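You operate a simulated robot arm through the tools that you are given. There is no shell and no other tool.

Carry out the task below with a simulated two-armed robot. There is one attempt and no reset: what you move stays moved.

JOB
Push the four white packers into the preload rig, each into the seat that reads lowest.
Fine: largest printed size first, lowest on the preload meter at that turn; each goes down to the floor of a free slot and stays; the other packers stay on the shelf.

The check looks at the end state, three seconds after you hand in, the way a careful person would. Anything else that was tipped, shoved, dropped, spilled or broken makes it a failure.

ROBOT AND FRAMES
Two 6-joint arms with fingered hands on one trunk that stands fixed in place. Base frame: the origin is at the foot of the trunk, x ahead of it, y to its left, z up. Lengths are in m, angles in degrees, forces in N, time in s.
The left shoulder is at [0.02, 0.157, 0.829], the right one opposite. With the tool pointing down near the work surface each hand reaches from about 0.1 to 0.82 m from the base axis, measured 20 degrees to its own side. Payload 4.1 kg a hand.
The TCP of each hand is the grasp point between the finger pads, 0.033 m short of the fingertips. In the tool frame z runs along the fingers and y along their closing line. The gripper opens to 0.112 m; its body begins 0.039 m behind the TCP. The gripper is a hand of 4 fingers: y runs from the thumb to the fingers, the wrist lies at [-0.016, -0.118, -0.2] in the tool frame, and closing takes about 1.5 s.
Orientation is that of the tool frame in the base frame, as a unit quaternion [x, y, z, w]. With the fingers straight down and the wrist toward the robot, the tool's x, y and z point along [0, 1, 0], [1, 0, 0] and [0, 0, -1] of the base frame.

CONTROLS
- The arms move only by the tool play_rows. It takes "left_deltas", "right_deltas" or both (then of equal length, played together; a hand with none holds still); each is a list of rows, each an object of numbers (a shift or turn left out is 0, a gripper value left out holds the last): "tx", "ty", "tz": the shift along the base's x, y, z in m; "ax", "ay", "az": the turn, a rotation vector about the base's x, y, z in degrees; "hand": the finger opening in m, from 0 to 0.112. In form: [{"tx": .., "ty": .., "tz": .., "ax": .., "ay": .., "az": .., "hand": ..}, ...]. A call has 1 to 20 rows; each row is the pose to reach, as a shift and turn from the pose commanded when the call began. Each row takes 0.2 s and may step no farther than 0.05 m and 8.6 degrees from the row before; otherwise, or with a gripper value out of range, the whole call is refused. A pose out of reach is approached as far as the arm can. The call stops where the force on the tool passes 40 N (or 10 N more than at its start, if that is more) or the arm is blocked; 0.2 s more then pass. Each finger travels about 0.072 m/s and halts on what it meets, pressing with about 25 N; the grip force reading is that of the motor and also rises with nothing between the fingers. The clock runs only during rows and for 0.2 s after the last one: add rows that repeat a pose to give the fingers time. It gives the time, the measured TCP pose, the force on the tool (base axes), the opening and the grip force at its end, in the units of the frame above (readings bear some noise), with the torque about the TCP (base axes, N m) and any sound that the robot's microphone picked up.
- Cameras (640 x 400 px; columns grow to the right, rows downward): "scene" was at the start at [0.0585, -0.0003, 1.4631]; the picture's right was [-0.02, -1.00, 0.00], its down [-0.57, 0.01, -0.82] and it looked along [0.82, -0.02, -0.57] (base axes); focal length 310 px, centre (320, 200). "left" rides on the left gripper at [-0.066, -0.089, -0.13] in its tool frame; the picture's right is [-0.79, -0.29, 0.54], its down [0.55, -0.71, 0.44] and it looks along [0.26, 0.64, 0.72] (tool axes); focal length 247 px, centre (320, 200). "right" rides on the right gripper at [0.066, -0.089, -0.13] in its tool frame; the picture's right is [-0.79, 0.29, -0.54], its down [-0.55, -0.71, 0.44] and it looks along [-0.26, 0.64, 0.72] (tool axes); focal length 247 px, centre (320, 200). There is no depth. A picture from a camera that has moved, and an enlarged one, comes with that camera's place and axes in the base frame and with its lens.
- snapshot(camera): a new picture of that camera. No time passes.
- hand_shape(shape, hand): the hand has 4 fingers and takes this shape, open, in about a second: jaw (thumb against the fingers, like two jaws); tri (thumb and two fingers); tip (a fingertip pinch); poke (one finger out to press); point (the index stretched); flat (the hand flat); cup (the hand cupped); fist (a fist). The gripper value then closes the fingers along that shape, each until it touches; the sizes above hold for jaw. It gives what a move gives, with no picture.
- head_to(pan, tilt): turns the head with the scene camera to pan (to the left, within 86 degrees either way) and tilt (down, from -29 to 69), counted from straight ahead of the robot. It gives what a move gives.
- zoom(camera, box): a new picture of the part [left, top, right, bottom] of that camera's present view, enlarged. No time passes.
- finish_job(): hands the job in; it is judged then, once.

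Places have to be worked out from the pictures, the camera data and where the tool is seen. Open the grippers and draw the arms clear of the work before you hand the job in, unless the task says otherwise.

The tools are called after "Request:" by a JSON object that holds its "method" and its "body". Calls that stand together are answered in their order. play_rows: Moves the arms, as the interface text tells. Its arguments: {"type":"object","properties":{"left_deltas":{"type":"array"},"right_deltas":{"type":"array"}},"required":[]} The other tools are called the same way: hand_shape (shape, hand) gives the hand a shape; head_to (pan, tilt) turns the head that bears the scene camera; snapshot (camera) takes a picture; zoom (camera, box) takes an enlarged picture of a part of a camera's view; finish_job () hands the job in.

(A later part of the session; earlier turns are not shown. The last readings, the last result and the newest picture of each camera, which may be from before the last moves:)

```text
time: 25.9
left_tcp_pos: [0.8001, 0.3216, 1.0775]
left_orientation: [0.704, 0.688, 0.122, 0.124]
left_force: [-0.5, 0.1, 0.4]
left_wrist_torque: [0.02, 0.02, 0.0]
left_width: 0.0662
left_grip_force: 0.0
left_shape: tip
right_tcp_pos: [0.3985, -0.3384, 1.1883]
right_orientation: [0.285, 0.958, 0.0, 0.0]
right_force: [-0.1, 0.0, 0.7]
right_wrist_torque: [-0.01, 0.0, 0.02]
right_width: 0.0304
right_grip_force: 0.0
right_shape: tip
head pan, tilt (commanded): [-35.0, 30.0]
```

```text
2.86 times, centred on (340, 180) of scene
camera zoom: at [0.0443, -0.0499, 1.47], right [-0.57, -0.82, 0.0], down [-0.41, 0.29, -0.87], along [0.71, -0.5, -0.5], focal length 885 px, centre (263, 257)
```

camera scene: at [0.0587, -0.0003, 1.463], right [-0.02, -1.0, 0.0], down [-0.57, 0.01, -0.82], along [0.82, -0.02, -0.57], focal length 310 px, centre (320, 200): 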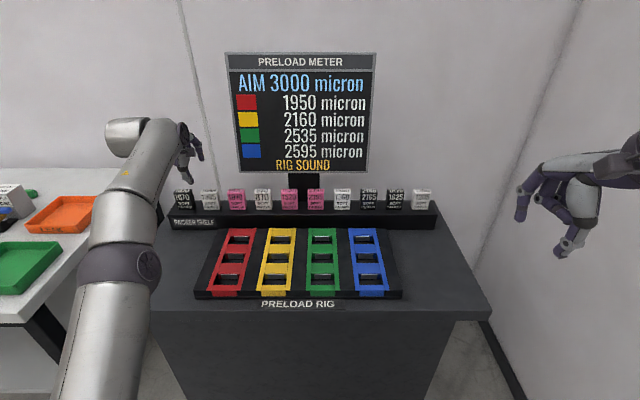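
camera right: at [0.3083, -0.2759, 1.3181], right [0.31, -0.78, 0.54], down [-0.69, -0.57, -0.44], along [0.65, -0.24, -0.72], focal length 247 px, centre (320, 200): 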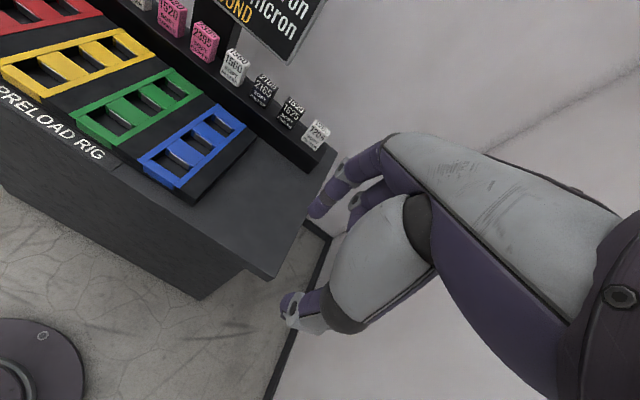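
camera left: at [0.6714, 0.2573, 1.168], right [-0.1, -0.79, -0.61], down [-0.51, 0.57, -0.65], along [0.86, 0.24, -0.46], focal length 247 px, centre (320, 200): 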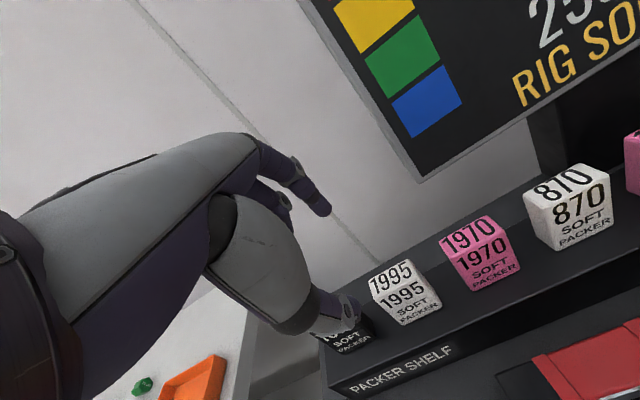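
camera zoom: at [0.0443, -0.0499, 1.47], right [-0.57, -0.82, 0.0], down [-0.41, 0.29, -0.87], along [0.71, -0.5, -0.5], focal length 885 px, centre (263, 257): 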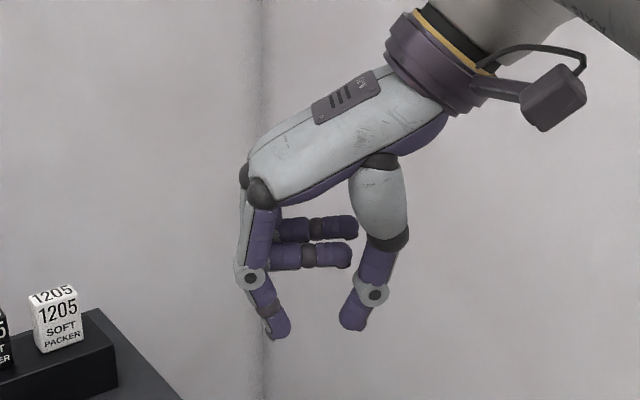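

The side view shows the pinch geometry clearly: fingertips are ~45 mm clear below the folded fingers. I'll now test the sideways grip with the left palm facing inward (thumb on the left), starting by drawing the left hand back, levelling it and yawing −90°.

Request:
{"method": "play_rows", "body": {"left_deltas": [{"tx": -0.04, "tz": 0.03}, {"tx": -0.08, "tz": 0.06}, {"tx": -0.12, "tz": 0.09}, {"tx": -0.16, "tz": 0.12}, {"tx": -0.2, "tz": 0.14, "ay": 5}, {"tx": -0.24, "tz": 0.16, "ay": 10}, {"tx": -0.28, "tz": 0.17, "ay": 15}, {"tx": -0.3, "tz": 0.17, "ay": 20}, {"tx": -0.3, "tz": 0.17, "ay": 20}]}}

Request:
{"method": "play_rows", "body": {"left_deltas": [{"az": -8.5}, {"az": -17}, {"az": -25.5}, {"az": -34}, {"az": -42.5}, {"az": -51}, {"az": -59.5}, {"az": -68}, {"az": -76.5}, {"az": -85}, {"az": -90}, {"az": -90}]}}

Request:
{"method": "head_to", "body": {"pan": -1.4, "tilt": 34.5}}

Request:
{"method": "snapshot", "body": {"camera": "scene"}}

```text
time: 27.9
left_tcp_pos: [0.5013, 0.3192, 1.2468]
left_orientation: [0.715, 0.699, -0.003, 0.002]
left_force: [-0.9, 0.3, 0.8]
left_wrist_torque: [-0.03, -0.01, 0.03]
left_width: 0.0663
left_grip_force: 0.1
left_shape: tip
right_tcp_pos: [0.3982, -0.3384, 1.1871]
right_orientation: [0.286, 0.958, 0.0, 0.0]
right_force: [0.9, 0.0, 0.0]
right_wrist_torque: [-0.01, 0.01, 0.01]
right_width: 0.0305
right_grip_force: 0.1
right_shape: tip
head pan, tilt (commanded): [-35.0, 30.0]
```

```text
time: 30.5
left_tcp_pos: [0.451, 0.2905, 1.1881]
left_orientation: [1.0, -0.012, -0.002, 0.0]
left_force: [0.2, -0.4, 0.2]
left_wrist_torque: [0.05, -0.04, -0.01]
left_width: 0.066
left_grip_force: 0.1
left_shape: tip
left hand out of reach, approached as far as the arm can: row 6, 7, 8, 9, 10, 11, 12
right_tcp_pos: [0.3982, -0.3371, 1.1881]
right_orientation: [0.285, 0.958, 0.0, 0.001]
right_force: [0.1, -0.2, -0.1]
right_wrist_torque: [0.06, -0.05, 0.01]
right_width: 0.0303
right_grip_force: 0.2
right_shape: tip
head pan, tilt (commanded): [-35.0, 30.0]
```

```text
time: 31.5
left_tcp_pos: [0.4518, 0.2899, 1.1885]
left_orientation: [1.0, -0.011, -0.003, 0.0]
left_force: [-0.2, 0.3, -0.3]
left_wrist_torque: [-0.04, 0.01, 0.01]
left_width: 0.0661
left_grip_force: 0.2
left_shape: tip
right_tcp_pos: [0.3985, -0.3372, 1.1879]
right_orientation: [0.285, 0.958, 0.0, 0.0]
right_force: [0.5, -0.7, -0.1]
right_wrist_torque: [-0.04, -0.01, 0.0]
right_width: 0.0304
right_grip_force: 0.0
right_shape: tip
head pan, tilt (commanded): [-1.4, 34.5]
```

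```text
taken
camera scene: at [0.0585, -0.0003, 1.463], right [-0.03, -1.0, 0.0], down [-0.57, 0.01, -0.82], along [0.82, -0.02, -0.57], focal length 310 px, centre (320, 200)
```

scene: 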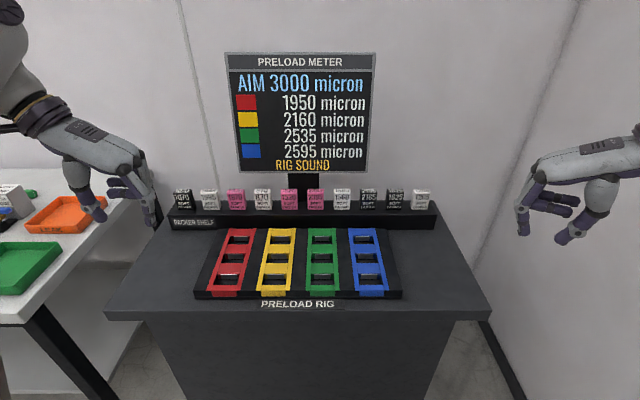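

Palm-right works (just out of reach this high up). I lower a bit and pitch the left hand 60° forward.

Request:
{"method": "play_rows", "body": {"left_deltas": [{"tz": -0.04}, {"tz": -0.08}, {"tz": -0.1, "ay": -7.5}, {"tz": -0.12, "ay": -15}, {"tz": -0.12, "ay": -22.5}, {"tz": -0.12, "ay": -30}, {"tz": -0.12, "ay": -37.5}, {"tz": -0.12, "ay": -45}, {"tz": -0.12, "ay": -52.5}, {"tz": -0.12, "ay": -60}, {"tz": -0.12, "ay": -60}]}}

Request:
{"method": "snapshot", "body": {"camera": "scene"}}

Request:
{"method": "snapshot", "body": {"camera": "left"}}

```text
time: 33.9
left_tcp_pos: [0.4528, 0.2884, 1.0656]
left_orientation: [0.868, -0.01, 0.496, -0.007]
left_force: [-0.6, 0.1, 1.1]
left_wrist_torque: [0.02, 0.01, 0.0]
left_width: 0.0664
left_grip_force: 0.2
left_shape: tip
right_tcp_pos: [0.399, -0.3378, 1.1885]
right_orientation: [0.286, 0.958, 0.0, 0.001]
right_force: [0.8, 0.3, 0.5]
right_wrist_torque: [-0.03, 0.0, -0.02]
right_width: 0.0303
right_grip_force: 0.1
right_shape: tip
head pan, tilt (commanded): [-1.4, 34.5]
```

```text
taken
camera scene: at [0.0585, -0.0003, 1.463], right [-0.02, -1.0, 0.0], down [-0.57, 0.01, -0.82], along [0.82, -0.02, -0.57], focal length 310 px, centre (320, 200)
```

scene: 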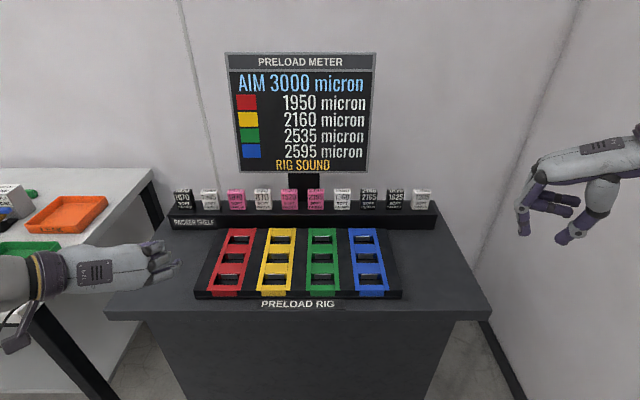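

```text
taken
camera left: at [0.3087, 0.3783, 1.0761], right [0.06, 0.31, -0.95], down [0.66, 0.7, 0.27], along [0.75, -0.65, -0.16], focal length 247 px, centre (320, 200)
```

left: 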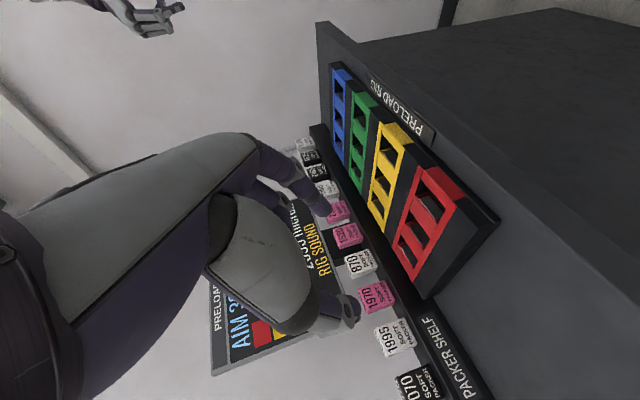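

This pose is comfortable, and both cameras see well. I zoom the left camera on the rig and shelf to refine heights.

Request:
{"method": "zoom", "body": {"camera": "left", "box": [310, 50, 510, 310]}}

Request:
{"method": "zoom", "body": {"camera": "left", "box": [290, 120, 490, 400]}}

```text
1.54 times, centred on (410, 180) of left
camera zoom: at [0.3087, 0.3783, 1.0761], right [0.06, 0.31, -0.95], down [0.66, 0.7, 0.27], along [0.75, -0.65, -0.16], focal length 380 px, centre (182, 231)
```

zoom: 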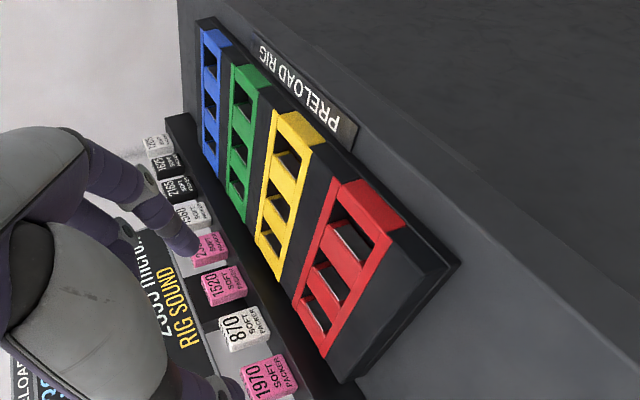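

```text
1.43 times, centred on (390, 260) of left
camera zoom: at [0.3087, 0.3783, 1.0761], right [0.06, 0.31, -0.95], down [0.66, 0.7, 0.27], along [0.75, -0.65, -0.16], focal length 353 px, centre (220, 114)
```

zoom: 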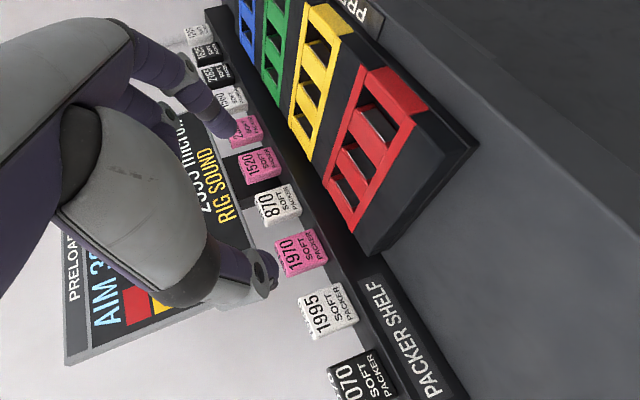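

The left hand's sideways pose works. I correct its small roll/yaw errors to match the table and move to a standoff 10 cm back along the fingers from packer 1995.

Request:
{"method": "play_rows", "body": {"left_deltas": [{"tx": 0.042, "ty": 0.004, "tz": -0.008, "ax": -1.3, "az": -0.8, "hand": 0.066}, {"tx": 0.084, "ty": 0.008, "tz": -0.016, "ax": -1.3, "az": -0.8}, {"tx": 0.126, "ty": 0.012, "tz": -0.024, "ax": -1.3, "az": -0.8}, {"tx": 0.168, "ty": 0.016, "tz": -0.032, "ax": -1.3, "az": -0.8}, {"tx": 0.21, "ty": 0.02, "tz": -0.04, "ax": -1.3, "az": -0.8}, {"tx": 0.252, "ty": 0.024, "tz": -0.048, "ax": -1.3, "az": -0.8}, {"tx": 0.294, "ty": 0.026, "tz": -0.056, "ax": -1.3, "az": -0.8}, {"tx": 0.294, "ty": 0.026, "tz": -0.056, "ax": -1.3, "az": -0.8}]}}

Request:
{"method": "zoom", "body": {"camera": "scene", "box": [140, 130, 300, 250]}}

Request:
{"method": "snapshot", "body": {"camera": "left"}}

Request:
{"method": "snapshot", "body": {"camera": "scene"}}

```text
time: 35.7
left_tcp_pos: [0.7461, 0.3153, 1.0097]
left_orientation: [0.868, -0.011, 0.496, 0.008]
left_force: [-0.2, -0.4, -0.6]
left_wrist_torque: [0.0, -0.02, 0.03]
left_width: 0.0662
left_grip_force: 0.0
left_shape: tip
right_tcp_pos: [0.397, -0.3384, 1.1888]
right_orientation: [0.285, 0.958, 0.0, 0.0]
right_force: [-1.2, -0.1, -0.1]
right_wrist_torque: [0.0, -0.03, 0.0]
right_width: 0.0302
right_grip_force: 0.1
right_shape: tip
head pan, tilt (commanded): [-1.4, 34.5]
```

```text
3.33 times, centred on (220, 190) of scene
camera zoom: at [0.0584, -0.0003, 1.463], right [-0.02, -1.0, 0.0], down [-0.57, 0.01, -0.82], along [0.82, -0.02, -0.57], focal length 1032 px, centre (653, 233)
```

zoom: 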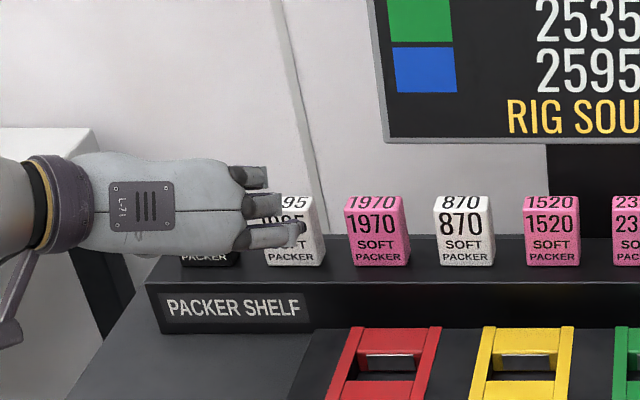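

```text
taken
camera left: at [0.6037, 0.4066, 1.018], right [0.07, 0.28, -0.96], down [0.67, 0.69, 0.25], along [0.74, -0.66, -0.14], focal length 247 px, centre (320, 200)
```

left: 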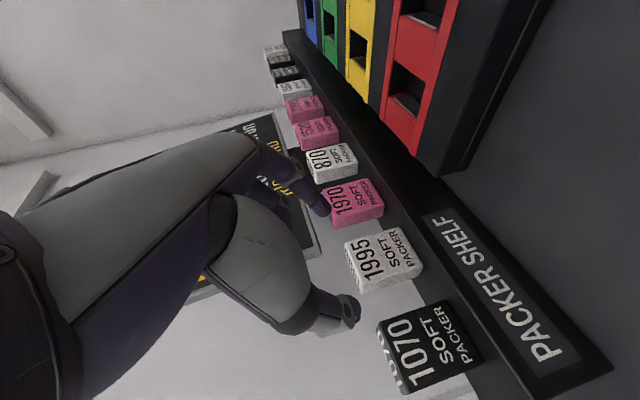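

```text
taken
camera scene: at [0.0584, -0.0003, 1.463], right [-0.02, -1.0, 0.0], down [-0.57, 0.01, -0.82], along [0.82, -0.02, -0.57], focal length 310 px, centre (320, 200)
```

scene: 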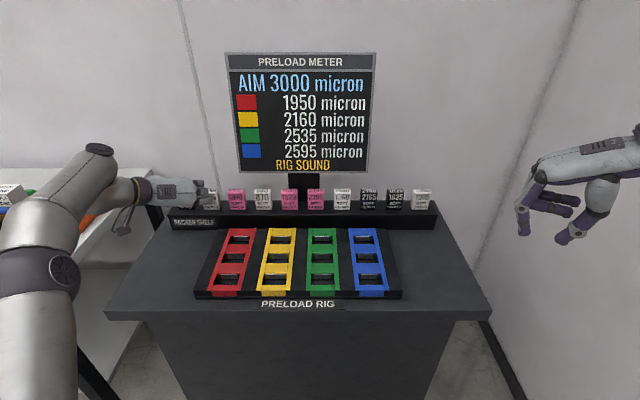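

Standoff reached exactly; the pinch line projects onto packer 1995 in the left camera. I advance 5 cm along the finger direction and look again.

Request:
{"method": "play_rows", "body": {"left_deltas": [{"tx": 0.0215, "ty": -0.0003, "tz": -0.0127}, {"tx": 0.043, "ty": -0.0005, "tz": -0.0253}, {"tx": 0.043, "ty": -0.0005, "tz": -0.0253}]}}

Request:
{"method": "snapshot", "body": {"camera": "left"}}

Request:
{"method": "zoom", "body": {"camera": "left", "box": [270, 150, 470, 350]}}

Request:
{"method": "zoom", "body": {"camera": "scene", "box": [150, 150, 270, 240]}}

```text
time: 36.5
left_tcp_pos: [0.7858, 0.3148, 0.982]
left_orientation: [0.868, -0.011, 0.497, 0.008]
left_force: [0.1, 0.2, 0.5]
left_wrist_torque: [0.0, -0.01, 0.02]
left_width: 0.0661
left_grip_force: 0.0
left_shape: tip
left hand out of reach, approached as far as the arm can: row 2, 3
right_tcp_pos: [0.3984, -0.3381, 1.1881]
right_orientation: [0.286, 0.958, 0.0, 0.001]
right_force: [0.2, -0.2, 0.4]
right_wrist_torque: [0.0, 0.0, 0.01]
right_width: 0.0303
right_grip_force: 0.1
right_shape: tip
head pan, tilt (commanded): [-1.4, 34.5]
```

```text
taken
camera left: at [0.6442, 0.4065, 0.9902], right [0.07, 0.28, -0.96], down [0.67, 0.69, 0.25], along [0.74, -0.66, -0.14], focal length 247 px, centre (320, 200)
```

left: 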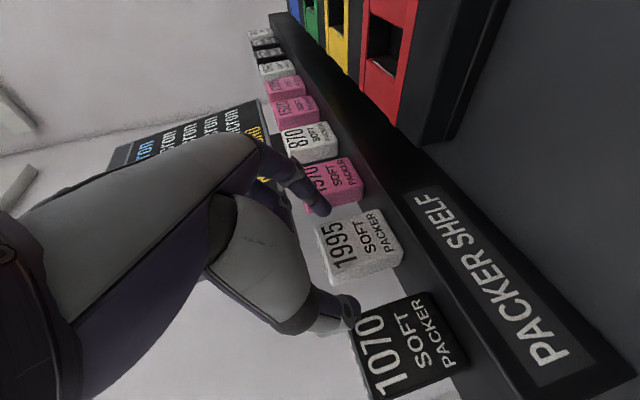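

```text
2.00 times, centred on (370, 250) of left
camera zoom: at [0.6442, 0.4065, 0.9902], right [0.07, 0.28, -0.96], down [0.67, 0.69, 0.25], along [0.74, -0.66, -0.14], focal length 494 px, centre (220, 100)
```

zoom: 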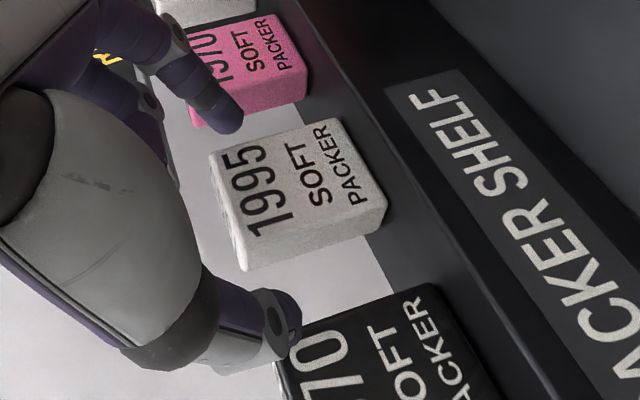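

```text
4.44 times, centred on (210, 195) of scene
camera zoom: at [0.0584, -0.0003, 1.463], right [-0.02, -1.0, 0.0], down [-0.57, 0.01, -0.82], along [0.82, -0.02, -0.57], focal length 1376 px, centre (809, 222)
```

zoom: 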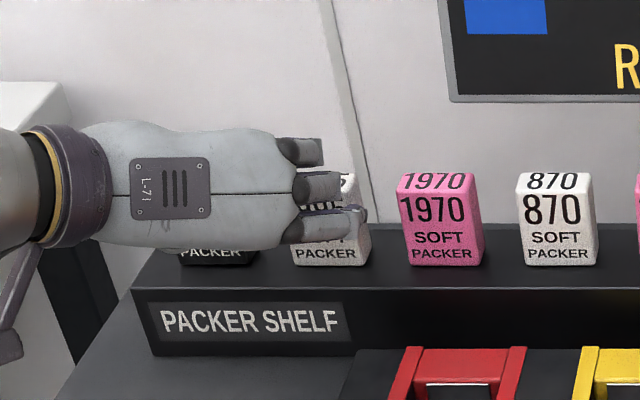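

Triangulating with this much better baseline: packer 1995's front is at about [0.813, 0.305], z 0.913–0.973 (closer and a bit higher than first thought), spacing 0.078. I back off to a 6 cm standoff on the corrected line with pitch 65° and a slight +5° yaw to gain reach, opening 0.060.

Request:
{"method": "play_rows", "body": {"left_deltas": [{"tx": -0.02, "ty": -0.005, "tz": 0.012, "hand": 0.06}, {"tx": -0.029, "ty": -0.0142, "tz": 0.0174, "ay": -5.5, "az": 5.0, "hand": 0.06}, {"tx": -0.029, "ty": -0.0142, "tz": 0.0174, "ay": -5.5, "az": 5.0, "hand": 0.06}, {"tx": -0.029, "ty": -0.0142, "tz": 0.0174, "ay": -5.5, "az": 5.0, "hand": 0.06}]}}

Request:
{"method": "snapshot", "body": {"camera": "left"}}

Request:
{"method": "zoom", "body": {"camera": "left", "box": [270, 150, 470, 350]}}

```text
time: 37.5
left_tcp_pos: [0.7578, 0.3012, 0.9986]
left_orientation: [0.842, 0.028, 0.539, -0.015]
left_force: [-0.1, -1.0, 0.1]
left_wrist_torque: [-0.02, 0.06, 0.02]
left_width: 0.0605
left_grip_force: 0.1
left_shape: tip
right_tcp_pos: [0.3986, -0.3381, 1.1896]
right_orientation: [0.286, 0.958, 0.0, -0.001]
right_force: [-0.7, 0.1, -0.3]
right_wrist_torque: [-0.02, 0.0, 0.02]
right_width: 0.0303
right_grip_force: 0.0
right_shape: tip
head pan, tilt (commanded): [-1.4, 34.5]
```

```text
taken
camera left: at [0.6076, 0.3798, 0.9931], right [0.14, 0.29, -0.95], down [0.58, 0.75, 0.32], along [0.8, -0.59, -0.07], focal length 247 px, centre (320, 200)
```

left: 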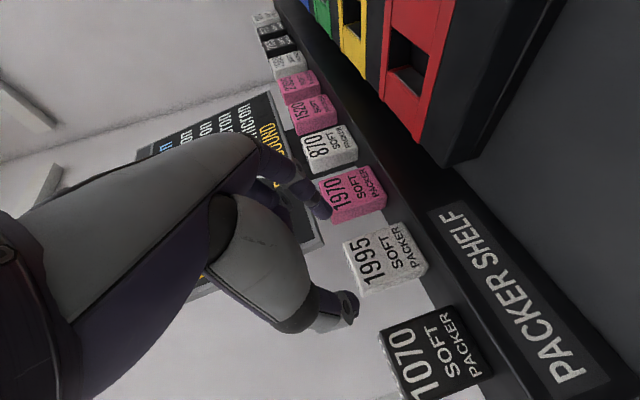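

```text
2.00 times, centred on (370, 250) of left
camera zoom: at [0.6076, 0.3798, 0.9931], right [0.14, 0.29, -0.95], down [0.58, 0.75, 0.32], along [0.8, -0.59, -0.07], focal length 494 px, centre (220, 100)
```

zoom: 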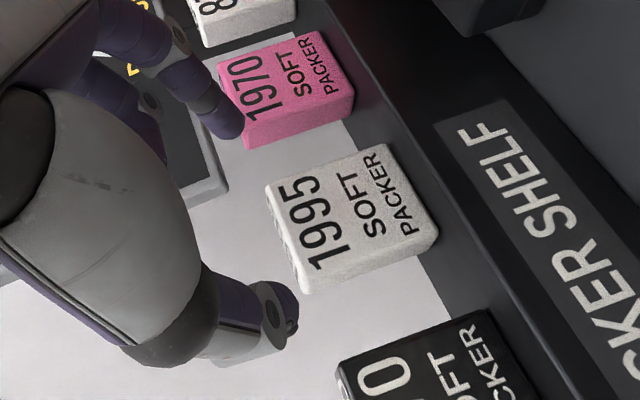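

Index tip and thumb tip project exactly where my model says, centred on the gaps beside 1995. I advance 3.5 cm and check again.

Request:
{"method": "play_rows", "body": {"left_deltas": [{"tx": 0.0158, "ty": 0.001, "tz": -0.0074}, {"tx": 0.0316, "ty": 0.002, "tz": -0.0148}, {"tx": 0.0316, "ty": 0.002, "tz": -0.0148}]}}

Request:
{"method": "zoom", "body": {"camera": "left", "box": [270, 150, 470, 350]}}

Request:
{"method": "zoom", "body": {"camera": "scene", "box": [150, 150, 270, 240]}}

```text
time: 38.3
left_tcp_pos: [0.7892, 0.3023, 0.9838]
left_orientation: [0.843, 0.027, 0.538, -0.015]
left_force: [0.5, 0.0, 0.0]
left_wrist_torque: [-0.01, -0.03, -0.02]
left_width: 0.0604
left_grip_force: 0.1
left_shape: tip
right_tcp_pos: [0.3976, -0.3376, 1.1887]
right_orientation: [0.286, 0.958, 0.001, 0.001]
right_force: [0.5, -0.2, 0.9]
right_wrist_torque: [0.01, 0.0, 0.01]
right_width: 0.0305
right_grip_force: 0.0
right_shape: tip
head pan, tilt (commanded): [-1.4, 34.5]
```

```text
2.00 times, centred on (370, 250) of left
camera zoom: at [0.6385, 0.3809, 0.9793], right [0.14, 0.29, -0.95], down [0.58, 0.75, 0.32], along [0.8, -0.6, -0.07], focal length 494 px, centre (220, 100)
```

zoom: 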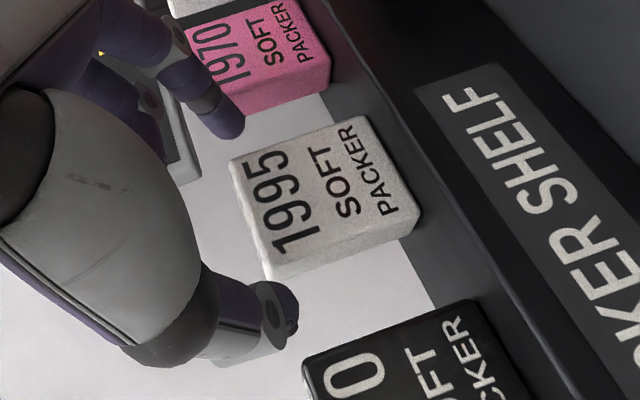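

```text
4.44 times, centred on (210, 195) of scene
camera zoom: at [0.0584, -0.0003, 1.463], right [-0.02, -1.0, 0.0], down [-0.57, 0.01, -0.82], along [0.82, -0.02, -0.57], focal length 1376 px, centre (809, 222)
```

zoom: 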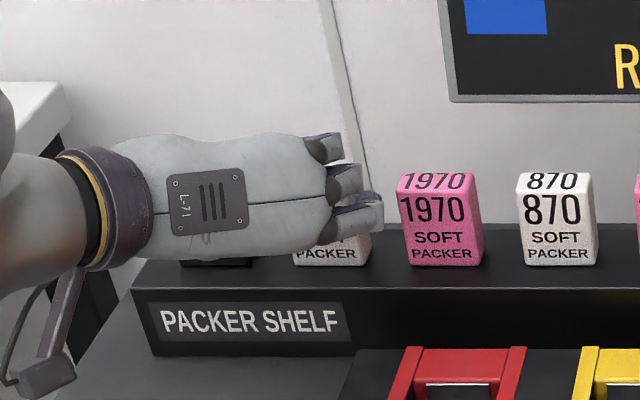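

Index and thumb are entering the gaps; my estimate says a 2.5 mm shift to the left centres them. I shift and advance the last 2.5 cm, watching forces.

Request:
{"method": "play_rows", "body": {"left_deltas": [{"ty": 0.0027}, {"tx": 0.008, "ty": 0.0032, "tz": -0.0038}, {"tx": 0.016, "ty": 0.0037, "tz": -0.0076}, {"tx": 0.024, "ty": 0.0042, "tz": -0.0114}, {"tx": 0.024, "ty": 0.0042, "tz": -0.0114}]}}

Request:
{"method": "zoom", "body": {"camera": "left", "box": [270, 150, 470, 350]}}

Request:
{"method": "zoom", "body": {"camera": "scene", "box": [150, 150, 270, 240]}}

```text
time: 39.5
left_tcp_pos: [0.8112, 0.3061, 0.9739]
left_orientation: [0.843, 0.027, 0.538, -0.014]
left_force: [0.1, 0.0, 0.0]
left_wrist_torque: [-0.01, 0.0, -0.02]
left_width: 0.0603
left_grip_force: 0.1
left_shape: tip
right_tcp_pos: [0.3988, -0.338, 1.1894]
right_orientation: [0.285, 0.958, 0.0, 0.0]
right_force: [0.3, 0.0, -0.2]
right_wrist_torque: [-0.02, 0.02, -0.02]
right_width: 0.0306
right_grip_force: 0.1
right_shape: tip
head pan, tilt (commanded): [-1.4, 34.5]
```

```text
2.00 times, centred on (370, 250) of left
camera zoom: at [0.6621, 0.3853, 0.9681], right [0.14, 0.29, -0.95], down [0.58, 0.75, 0.32], along [0.8, -0.6, -0.07], focal length 494 px, centre (220, 100)
```

zoom: 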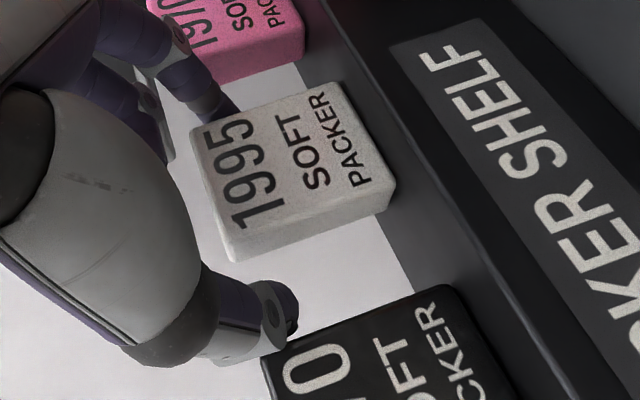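

```text
4.44 times, centred on (210, 195) of scene
camera zoom: at [0.0585, -0.0003, 1.463], right [-0.02, -1.0, 0.0], down [-0.57, 0.01, -0.82], along [0.82, -0.02, -0.57], focal length 1376 px, centre (809, 222)
```

zoom: 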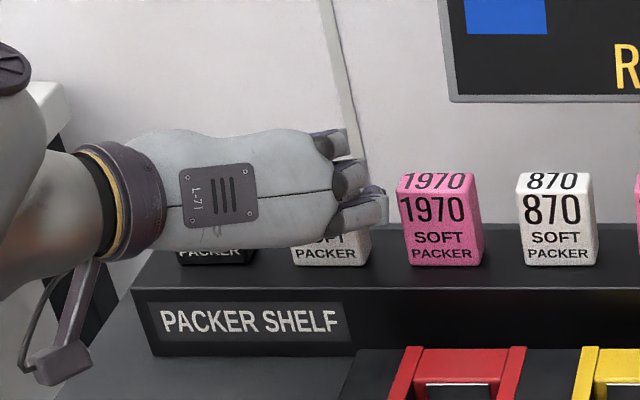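

Alignment is good: the pinch point projects onto the packer 15 mm below its top. I close the fingers gently.

Request:
{"method": "play_rows", "body": {"left_deltas": [{"hand": 0.052}, {"hand": 0.048}, {"hand": 0.044}, {"hand": 0.04}, {"hand": 0.04}, {"hand": 0.04}]}}

Request:
{"method": "zoom", "body": {"camera": "left", "box": [270, 150, 470, 350]}}

```text
time: 40.9
left_tcp_pos: [0.8111, 0.3058, 0.9735]
left_orientation: [0.843, 0.027, 0.537, -0.015]
left_force: [-0.2, 0.0, 0.2]
left_wrist_torque: [-0.03, 0.02, -0.01]
left_width: 0.042
left_grip_force: 25.3
left_shape: tip
right_tcp_pos: [0.3982, -0.3386, 1.1903]
right_orientation: [0.285, 0.958, 0.0, -0.001]
right_force: [-0.2, 0.4, 0.3]
right_wrist_torque: [-0.03, 0.01, 0.01]
right_width: 0.0303
right_grip_force: 0.0
right_shape: tip
head pan, tilt (commanded): [-1.4, 34.5]
```

```text
2.00 times, centred on (370, 250) of left
camera zoom: at [0.6621, 0.3854, 0.9682], right [0.14, 0.29, -0.95], down [0.58, 0.75, 0.32], along [0.8, -0.6, -0.07], focal length 494 px, centre (220, 100)
```

zoom: 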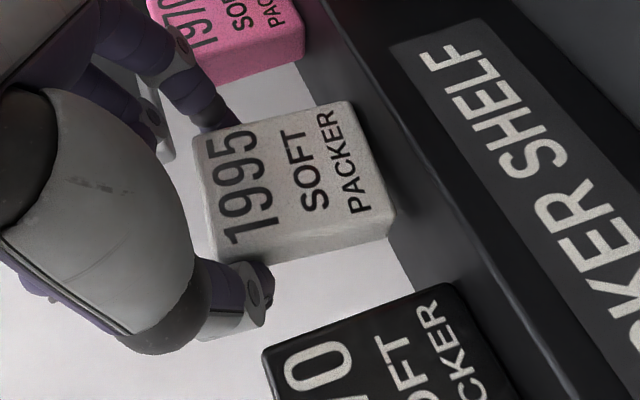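

Gripped (25 N, width 0.042); the packer yawed slightly to match the fingers. I lift straight up 2.5 cm and then back and up.

Request:
{"method": "play_rows", "body": {"left_deltas": [{"tz": 0.008}, {"tz": 0.016}, {"tx": -0.002, "tz": 0.025}, {"tx": -0.02, "tz": 0.04}, {"tx": -0.045, "tz": 0.05}, {"tx": -0.07, "tz": 0.055}, {"tx": -0.09, "tz": 0.055}, {"tx": -0.09, "tz": 0.055}]}}

Request:
{"method": "snapshot", "body": {"camera": "left"}}

Request:
{"method": "snapshot", "body": {"camera": "scene"}}

Request:
{"method": "zoom", "body": {"camera": "scene", "box": [140, 150, 300, 250]}}

```text
time: 42.7
left_tcp_pos: [0.7226, 0.3071, 1.0286]
left_orientation: [0.842, 0.027, 0.538, -0.014]
left_force: [0.2, 0.4, -1.0]
left_wrist_torque: [-0.04, 0.02, 0.02]
left_width: 0.0416
left_grip_force: 25.1
left_shape: tip
right_tcp_pos: [0.3979, -0.3379, 1.1891]
right_orientation: [0.285, 0.958, -0.001, 0.0]
right_force: [0.5, -0.4, 0.0]
right_wrist_torque: [0.0, 0.01, 0.0]
right_width: 0.0305
right_grip_force: 0.1
right_shape: tip
head pan, tilt (commanded): [-1.4, 34.5]
```

```text
taken
camera left: at [0.5721, 0.3866, 1.0225], right [0.14, 0.29, -0.95], down [0.58, 0.75, 0.32], along [0.8, -0.59, -0.07], focal length 247 px, centre (320, 200)
```

left: 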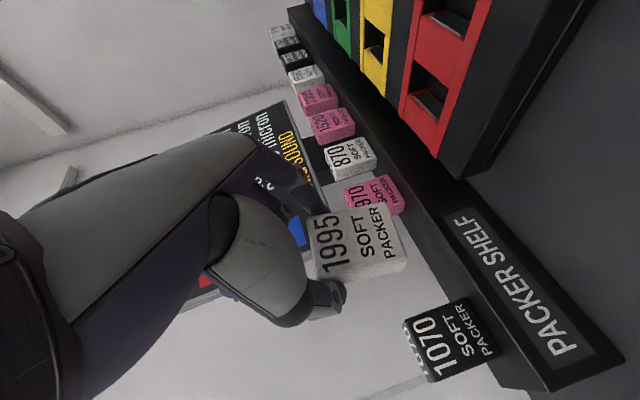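

```text
taken
camera scene: at [0.0586, -0.0003, 1.463], right [-0.02, -1.0, 0.0], down [-0.57, 0.01, -0.82], along [0.82, -0.02, -0.57], focal length 310 px, centre (320, 200)
```

scene: 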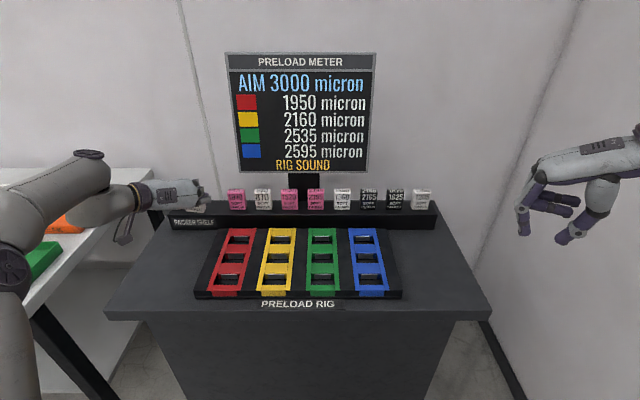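

```text
4.00 times, centred on (220, 200) of scene
camera zoom: at [0.0586, -0.0003, 1.463], right [-0.02, -1.0, 0.0], down [-0.57, 0.01, -0.82], along [0.82, -0.02, -0.57], focal length 1238 px, centre (720, 200)
```

zoom: 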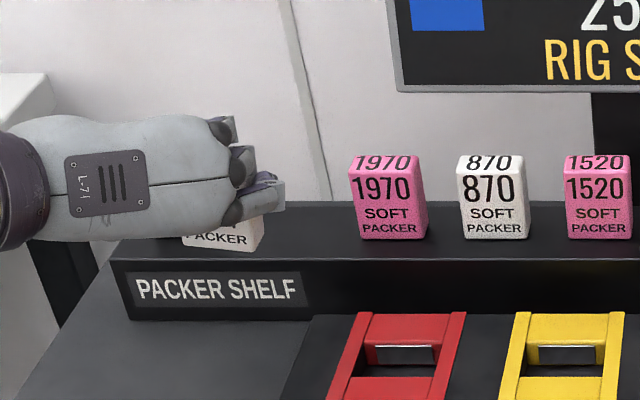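

Packer 1995 is held upright and the neighbours are undisturbed. I zoom on the red ladder from the left camera to pin down its position with the good baseline.

Request:
{"method": "zoom", "body": {"camera": "left", "box": [340, 0, 560, 190]}}

Request:
{"method": "zoom", "body": {"camera": "left", "box": [280, 180, 440, 300]}}

Request:
{"method": "zoom", "body": {"camera": "scene", "box": [190, 215, 310, 305]}}

```text
2.11 times, centred on (450, 95) of left
camera zoom: at [0.5721, 0.3866, 1.0225], right [0.14, 0.29, -0.95], down [0.58, 0.75, 0.32], along [0.8, -0.59, -0.07], focal length 520 px, centre (46, 421)
```

zoom: 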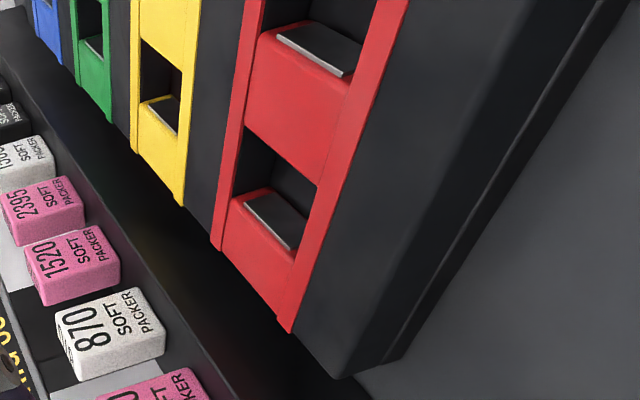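

```text
3.33 times, centred on (360, 240) of left
camera zoom: at [0.5721, 0.3866, 1.0225], right [0.14, 0.29, -0.95], down [0.58, 0.75, 0.32], along [0.8, -0.59, -0.07], focal length 823 px, centre (187, 67)
```

zoom: 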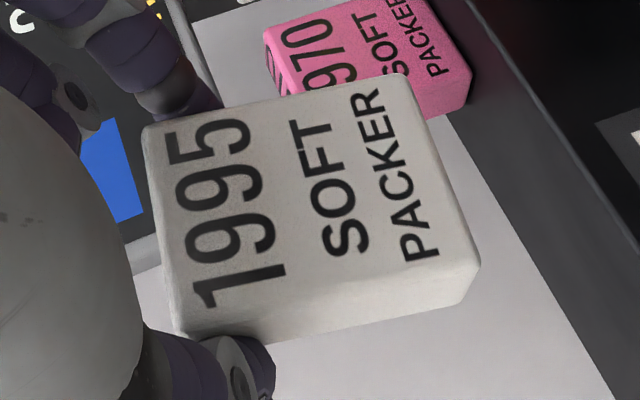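

```text
4.44 times, centred on (250, 260) of scene
camera zoom: at [0.0586, -0.0003, 1.463], right [-0.02, -1.0, 0.0], down [-0.57, 0.01, -0.82], along [0.82, -0.02, -0.57], focal length 1376 px, centre (631, -67)
```

zoom: 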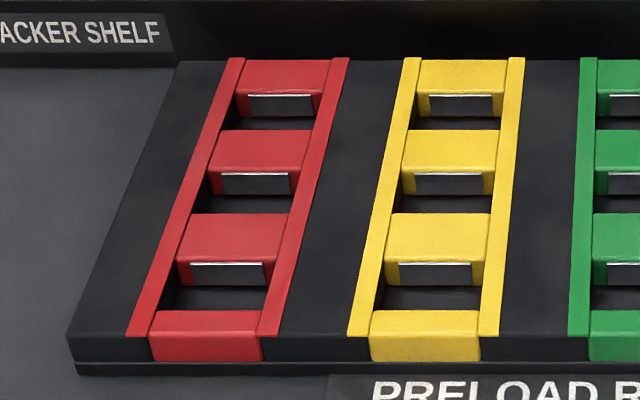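

The rig top triangulates to z≈0.885, with red slots centred at about x=0.708/0.638/0.568, y≈0.208. I look closer at the slot interior and leaf plates, and at the held packer.

Request:
{"method": "zoom", "body": {"camera": "left", "box": [395, 70, 475, 130]}}

Request:
{"method": "zoom", "body": {"camera": "scene", "box": [205, 225, 265, 270]}}

Request:
{"method": "zoom", "body": {"camera": "scene", "box": [205, 260, 265, 305]}}

```text
6.67 times, centred on (435, 100) of left
camera zoom: at [0.5721, 0.3866, 1.0225], right [0.14, 0.29, -0.95], down [0.58, 0.75, 0.32], along [0.8, -0.59, -0.07], focal length 1646 px, centre (-447, 867)
```

zoom: 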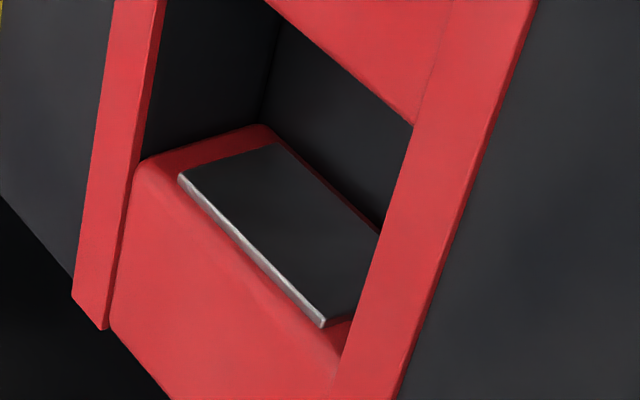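

```text
8.89 times, centred on (235, 248) of scene
camera zoom: at [0.0586, -0.0003, 1.463], right [-0.02, -1.0, 0.0], down [-0.57, 0.01, -0.82], along [0.82, -0.02, -0.57], focal length 2752 px, centre (1076, -222)
```

zoom: 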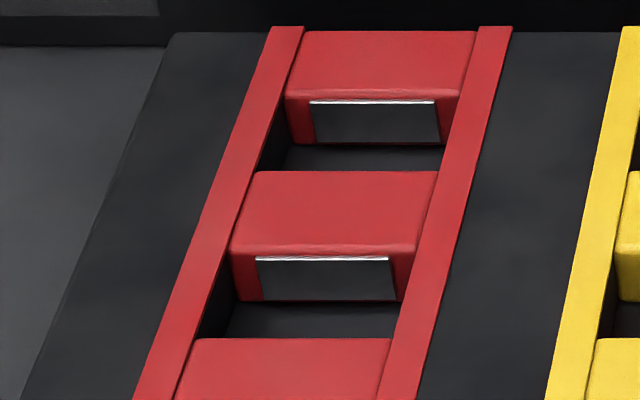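

```text
8.89 times, centred on (235, 282) of scene
camera zoom: at [0.0586, -0.0003, 1.463], right [-0.02, -1.0, 0.0], down [-0.57, 0.01, -0.82], along [0.82, -0.02, -0.57], focal length 2752 px, centre (1076, -533)
```

zoom: 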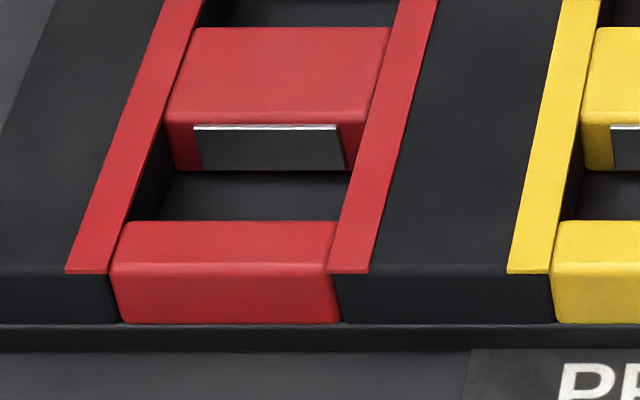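

The slots are ~33×57 mm, ~20 mm deep with a thin pad on the far wall. I zoom on the held packer from the scene camera to judge its tilt.

Request:
{"method": "zoom", "body": {"camera": "scene", "box": [170, 180, 230, 225]}}

```text
8.89 times, centred on (200, 202) of scene
camera zoom: at [0.0586, -0.0003, 1.463], right [-0.02, -1.0, 0.0], down [-0.57, 0.01, -0.82], along [0.82, -0.02, -0.57], focal length 2752 px, centre (1387, 178)
```

zoom: 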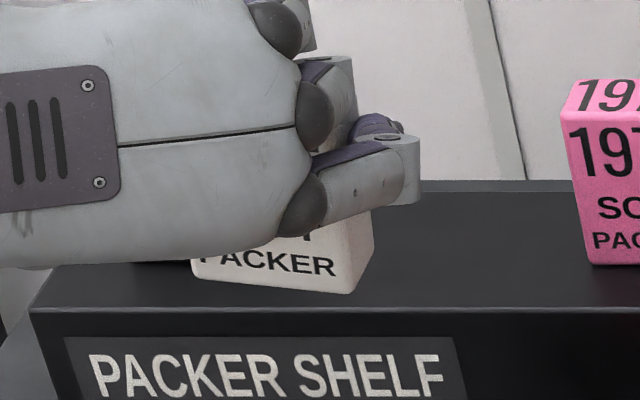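

The held packer is rolled about +6° (right side low) and yawed about −5°. I carry it to above the far red slot while counter-rotating the hand (ax −6, az +5), keeping its bottom ~4 cm above the rig.

Request:
{"method": "play_rows", "body": {"left_deltas": [{"tx": -0.006, "ty": -0.015, "tz": -0.005, "ax": -2, "az": 2}, {"tx": -0.012, "ty": -0.03, "tz": -0.012, "ax": -4, "az": 4}, {"tx": -0.018, "ty": -0.05, "tz": -0.02, "ax": -6, "az": 5}, {"tx": -0.024, "ty": -0.07, "tz": -0.028, "ax": -6, "az": 5}, {"tx": -0.03, "ty": -0.09, "tz": -0.036, "ax": -6, "az": 5}, {"tx": -0.0356, "ty": -0.101, "tz": -0.0436, "ax": -6, "az": 5}, {"tx": -0.0356, "ty": -0.101, "tz": -0.0436, "ax": -6, "az": 5}]}}

Request:
{"method": "zoom", "body": {"camera": "scene", "box": [190, 180, 280, 250]}}

Request:
{"method": "snapshot", "body": {"camera": "left"}}

Request:
{"method": "snapshot", "body": {"camera": "scene"}}

```text
time: 44.3
left_tcp_pos: [0.7132, 0.2144, 1.0127]
left_orientation: [0.844, 0.09, 0.529, 0.005]
left_force: [0.8, -0.6, -1.3]
left_wrist_torque: [0.03, 0.0, 0.01]
left_width: 0.0419
left_grip_force: 25.0
left_shape: tip
left hand out of reach, approached as far as the arm can: row 3, 4, 5, 6, 7
right_tcp_pos: [0.3986, -0.3382, 1.1872]
right_orientation: [0.286, 0.958, 0.0, 0.0]
right_force: [0.6, -0.7, -0.2]
right_wrist_torque: [-0.03, -0.04, 0.01]
right_width: 0.0302
right_grip_force: 0.0
right_shape: tip
head pan, tilt (commanded): [-1.4, 34.5]
```

```text
5.71 times, centred on (235, 215) of scene
camera zoom: at [0.0585, -0.0002, 1.463], right [-0.02, -1.0, 0.0], down [-0.57, 0.01, -0.82], along [0.82, -0.02, -0.57], focal length 1769 px, centre (806, 114)
```

zoom: 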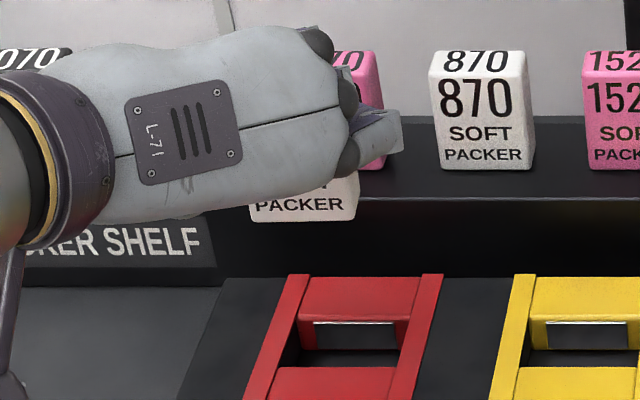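

```text
taken
camera left: at [0.5568, 0.2799, 1.0019], right [0.1, 0.2, -0.97], down [0.52, 0.82, 0.23], along [0.85, -0.53, -0.02], focal length 247 px, centre (320, 200)
```

left: 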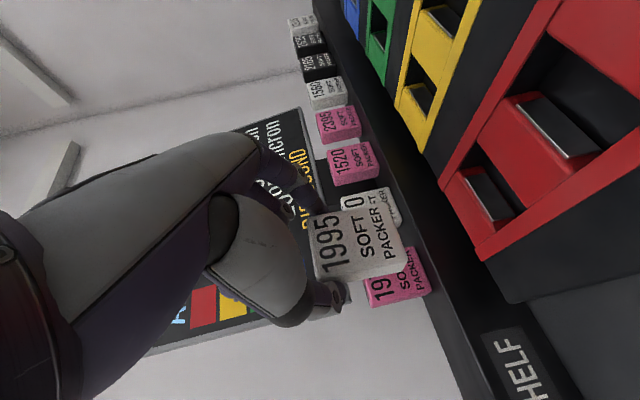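

```text
taken
camera scene: at [0.0585, -0.0002, 1.463], right [-0.02, -1.0, 0.0], down [-0.57, 0.01, -0.82], along [0.82, -0.02, -0.57], focal length 310 px, centre (320, 200)
```

scene: 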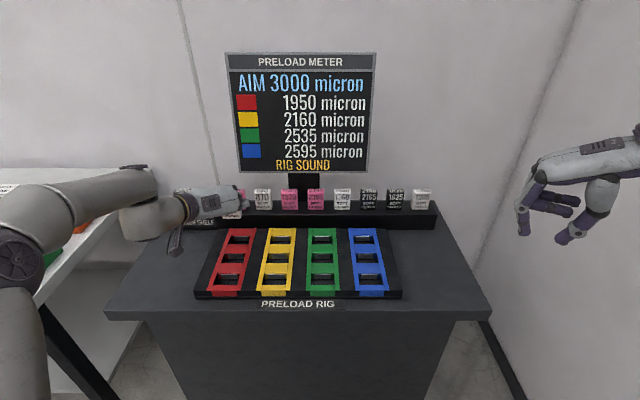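

The packer now hangs level, but the arm hit a limit at this rolled pose. The roll is tolerable in the slot, so I give back the roll (ax +6) and continue toward the far red slot.

Request:
{"method": "play_rows", "body": {"left_deltas": [{"ax": 3}, {"ax": 6}, {"tx": -0.013, "ty": -0.004, "tz": -0.01, "ax": 6}, {"tx": -0.026, "ty": -0.008, "tz": -0.02, "ax": 6}, {"tx": -0.026, "ty": -0.008, "tz": -0.02, "ax": 6}]}}

Request:
{"method": "zoom", "body": {"camera": "scene", "box": [190, 180, 280, 250]}}

Request:
{"method": "snapshot", "body": {"camera": "scene"}}

```text
time: 45.5
left_tcp_pos: [0.7021, 0.2098, 1.0144]
left_orientation: [0.844, 0.062, 0.532, -0.039]
left_force: [0.0, 0.2, -1.7]
left_wrist_torque: [0.01, 0.06, -0.02]
left_width: 0.0418
left_grip_force: 25.1
left_shape: tip
left hand out of reach, approached as far as the arm can: row 3, 4, 5
right_tcp_pos: [0.3978, -0.3382, 1.1879]
right_orientation: [0.285, 0.958, 0.0, 0.0]
right_force: [-0.3, 0.2, 0.6]
right_wrist_torque: [0.0, -0.01, -0.01]
right_width: 0.0302
right_grip_force: 0.0
right_shape: tip
head pan, tilt (commanded): [-1.4, 34.5]
```

```text
5.71 times, centred on (235, 215) of scene
camera zoom: at [0.0586, -0.0002, 1.463], right [-0.02, -1.0, 0.0], down [-0.57, 0.01, -0.82], along [0.82, -0.02, -0.57], focal length 1769 px, centre (806, 114)
```

zoom: 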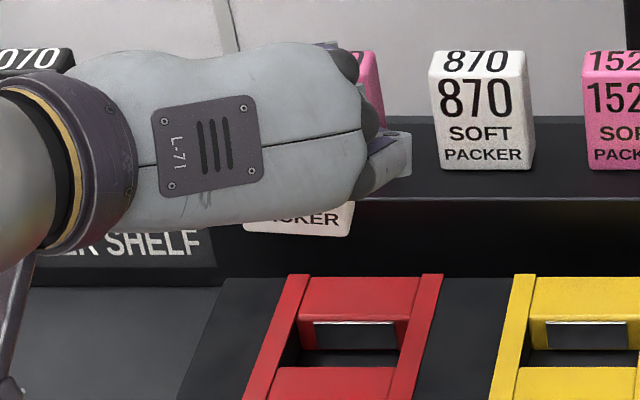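

```text
taken
camera scene: at [0.0586, -0.0002, 1.463], right [-0.02, -1.0, 0.0], down [-0.57, 0.01, -0.82], along [0.82, -0.02, -0.57], focal length 310 px, centre (320, 200)
```

scene: 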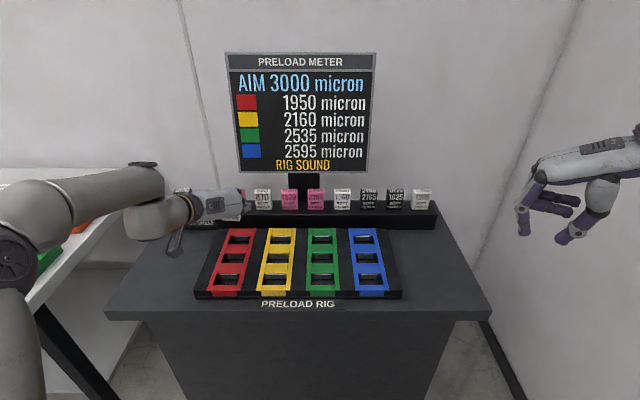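

The limit persists at this yaw. I probe in free air whether a pose nearer to me and further left ([0.62, 0.30, 0.99]) is reachable with the packer held, staying well above the rig.

Request:
{"method": "play_rows", "body": {"left_deltas": [{"tx": -0.02, "ty": 0.025, "tz": 0.0}, {"tx": -0.04, "ty": 0.05, "tz": -0.005}, {"tx": -0.06, "ty": 0.075, "tz": -0.015}, {"tx": -0.08, "ty": 0.09, "tz": -0.024}, {"tx": -0.08, "ty": 0.09, "tz": -0.024}]}}

Request:
{"method": "snapshot", "body": {"camera": "scene"}}

```text
time: 46.7
left_tcp_pos: [0.6515, 0.3087, 1.0276]
left_orientation: [0.847, 0.061, 0.527, -0.038]
left_force: [-0.4, -0.6, -1.2]
left_wrist_torque: [0.02, 0.0, -0.03]
left_width: 0.0418
left_grip_force: 25.2
left_shape: tip
left hand out of reach, approached as far as the arm can: row 1, 2, 3, 4, 5
right_tcp_pos: [0.3986, -0.3389, 1.1874]
right_orientation: [0.285, 0.958, 0.0, 0.0]
right_force: [-0.4, 0.2, -0.2]
right_wrist_torque: [0.03, 0.03, 0.01]
right_width: 0.0302
right_grip_force: 0.0
right_shape: tip
head pan, tilt (commanded): [-1.4, 34.5]
```

```text
taken
camera scene: at [0.0586, -0.0003, 1.463], right [-0.02, -1.0, 0.0], down [-0.57, 0.01, -0.82], along [0.82, -0.02, -0.57], focal length 310 px, centre (320, 200)
```

scene: 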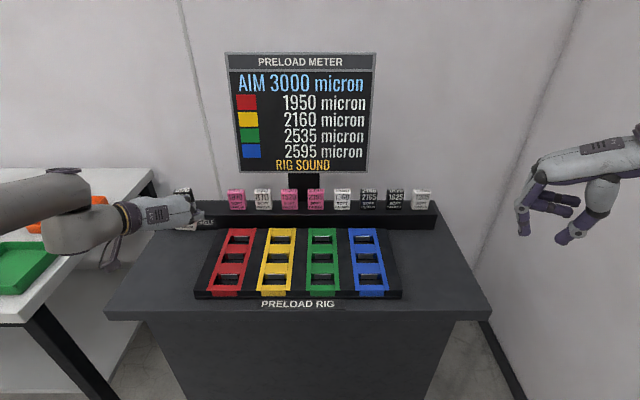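

The wrist limit forbids this steep sideways pose over the rig. A palm-forward (front/back) grip works everywhere there, so I'll set 1995 back on the shelf – a little nearer the front edge, square and in its own gap – and regrip it palm-forward. First I carry it back in front of its place.

Request:
{"method": "play_rows", "body": {"left_deltas": [{"tx": 0.03, "ty": -0.002, "tz": 0.004}, {"tx": 0.06, "ty": -0.004, "tz": 0.004}, {"tx": 0.09, "ty": -0.006, "tz": 0.0}, {"tx": 0.115, "ty": -0.007, "tz": 0.0}, {"tx": 0.135, "ty": -0.0074, "tz": 0.0}, {"tx": 0.135, "ty": -0.0074, "tz": 0.0}]}}

Request:
{"method": "snapshot", "body": {"camera": "left"}}

Request:
{"method": "zoom", "body": {"camera": "scene", "box": [160, 170, 260, 240]}}

```text
time: 48.1
left_tcp_pos: [0.7838, 0.3019, 1.0298]
left_orientation: [0.839, 0.064, 0.538, -0.038]
left_force: [0.2, 1.1, -0.4]
left_wrist_torque: [0.01, 0.01, -0.01]
left_width: 0.0417
left_grip_force: 24.6
left_shape: tip
right_tcp_pos: [0.3983, -0.3383, 1.189]
right_orientation: [0.286, 0.958, 0.0, 0.001]
right_force: [0.1, -0.7, -0.6]
right_wrist_torque: [0.01, 0.02, 0.02]
right_width: 0.0304
right_grip_force: 0.1
right_shape: tip
head pan, tilt (commanded): [-1.4, 34.5]
```

```text
taken
camera left: at [0.628, 0.3671, 1.0224], right [0.12, 0.3, -0.95], down [0.51, 0.8, 0.32], along [0.85, -0.52, -0.06], focal length 247 px, centre (320, 200)
```

left: 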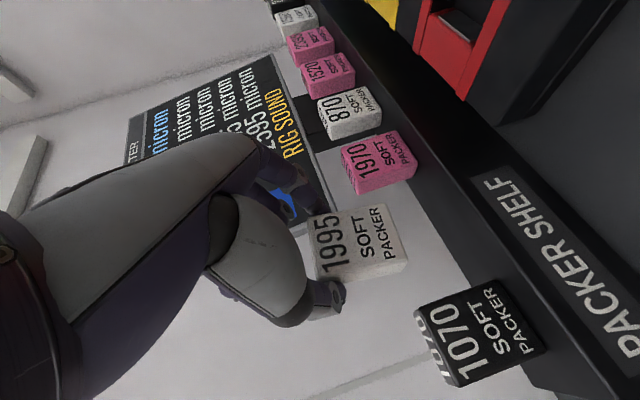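

```text
5.71 times, centred on (210, 205) of scene
camera zoom: at [0.0585, -0.0002, 1.463], right [-0.02, -1.0, 0.0], down [-0.57, 0.01, -0.82], along [0.82, -0.02, -0.57], focal length 1769 px, centre (949, 171)
```

zoom: 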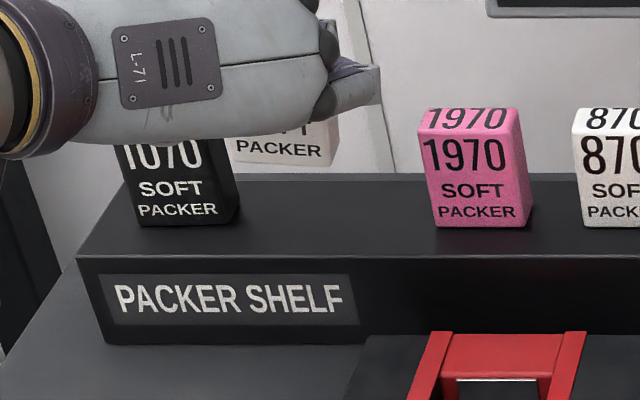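

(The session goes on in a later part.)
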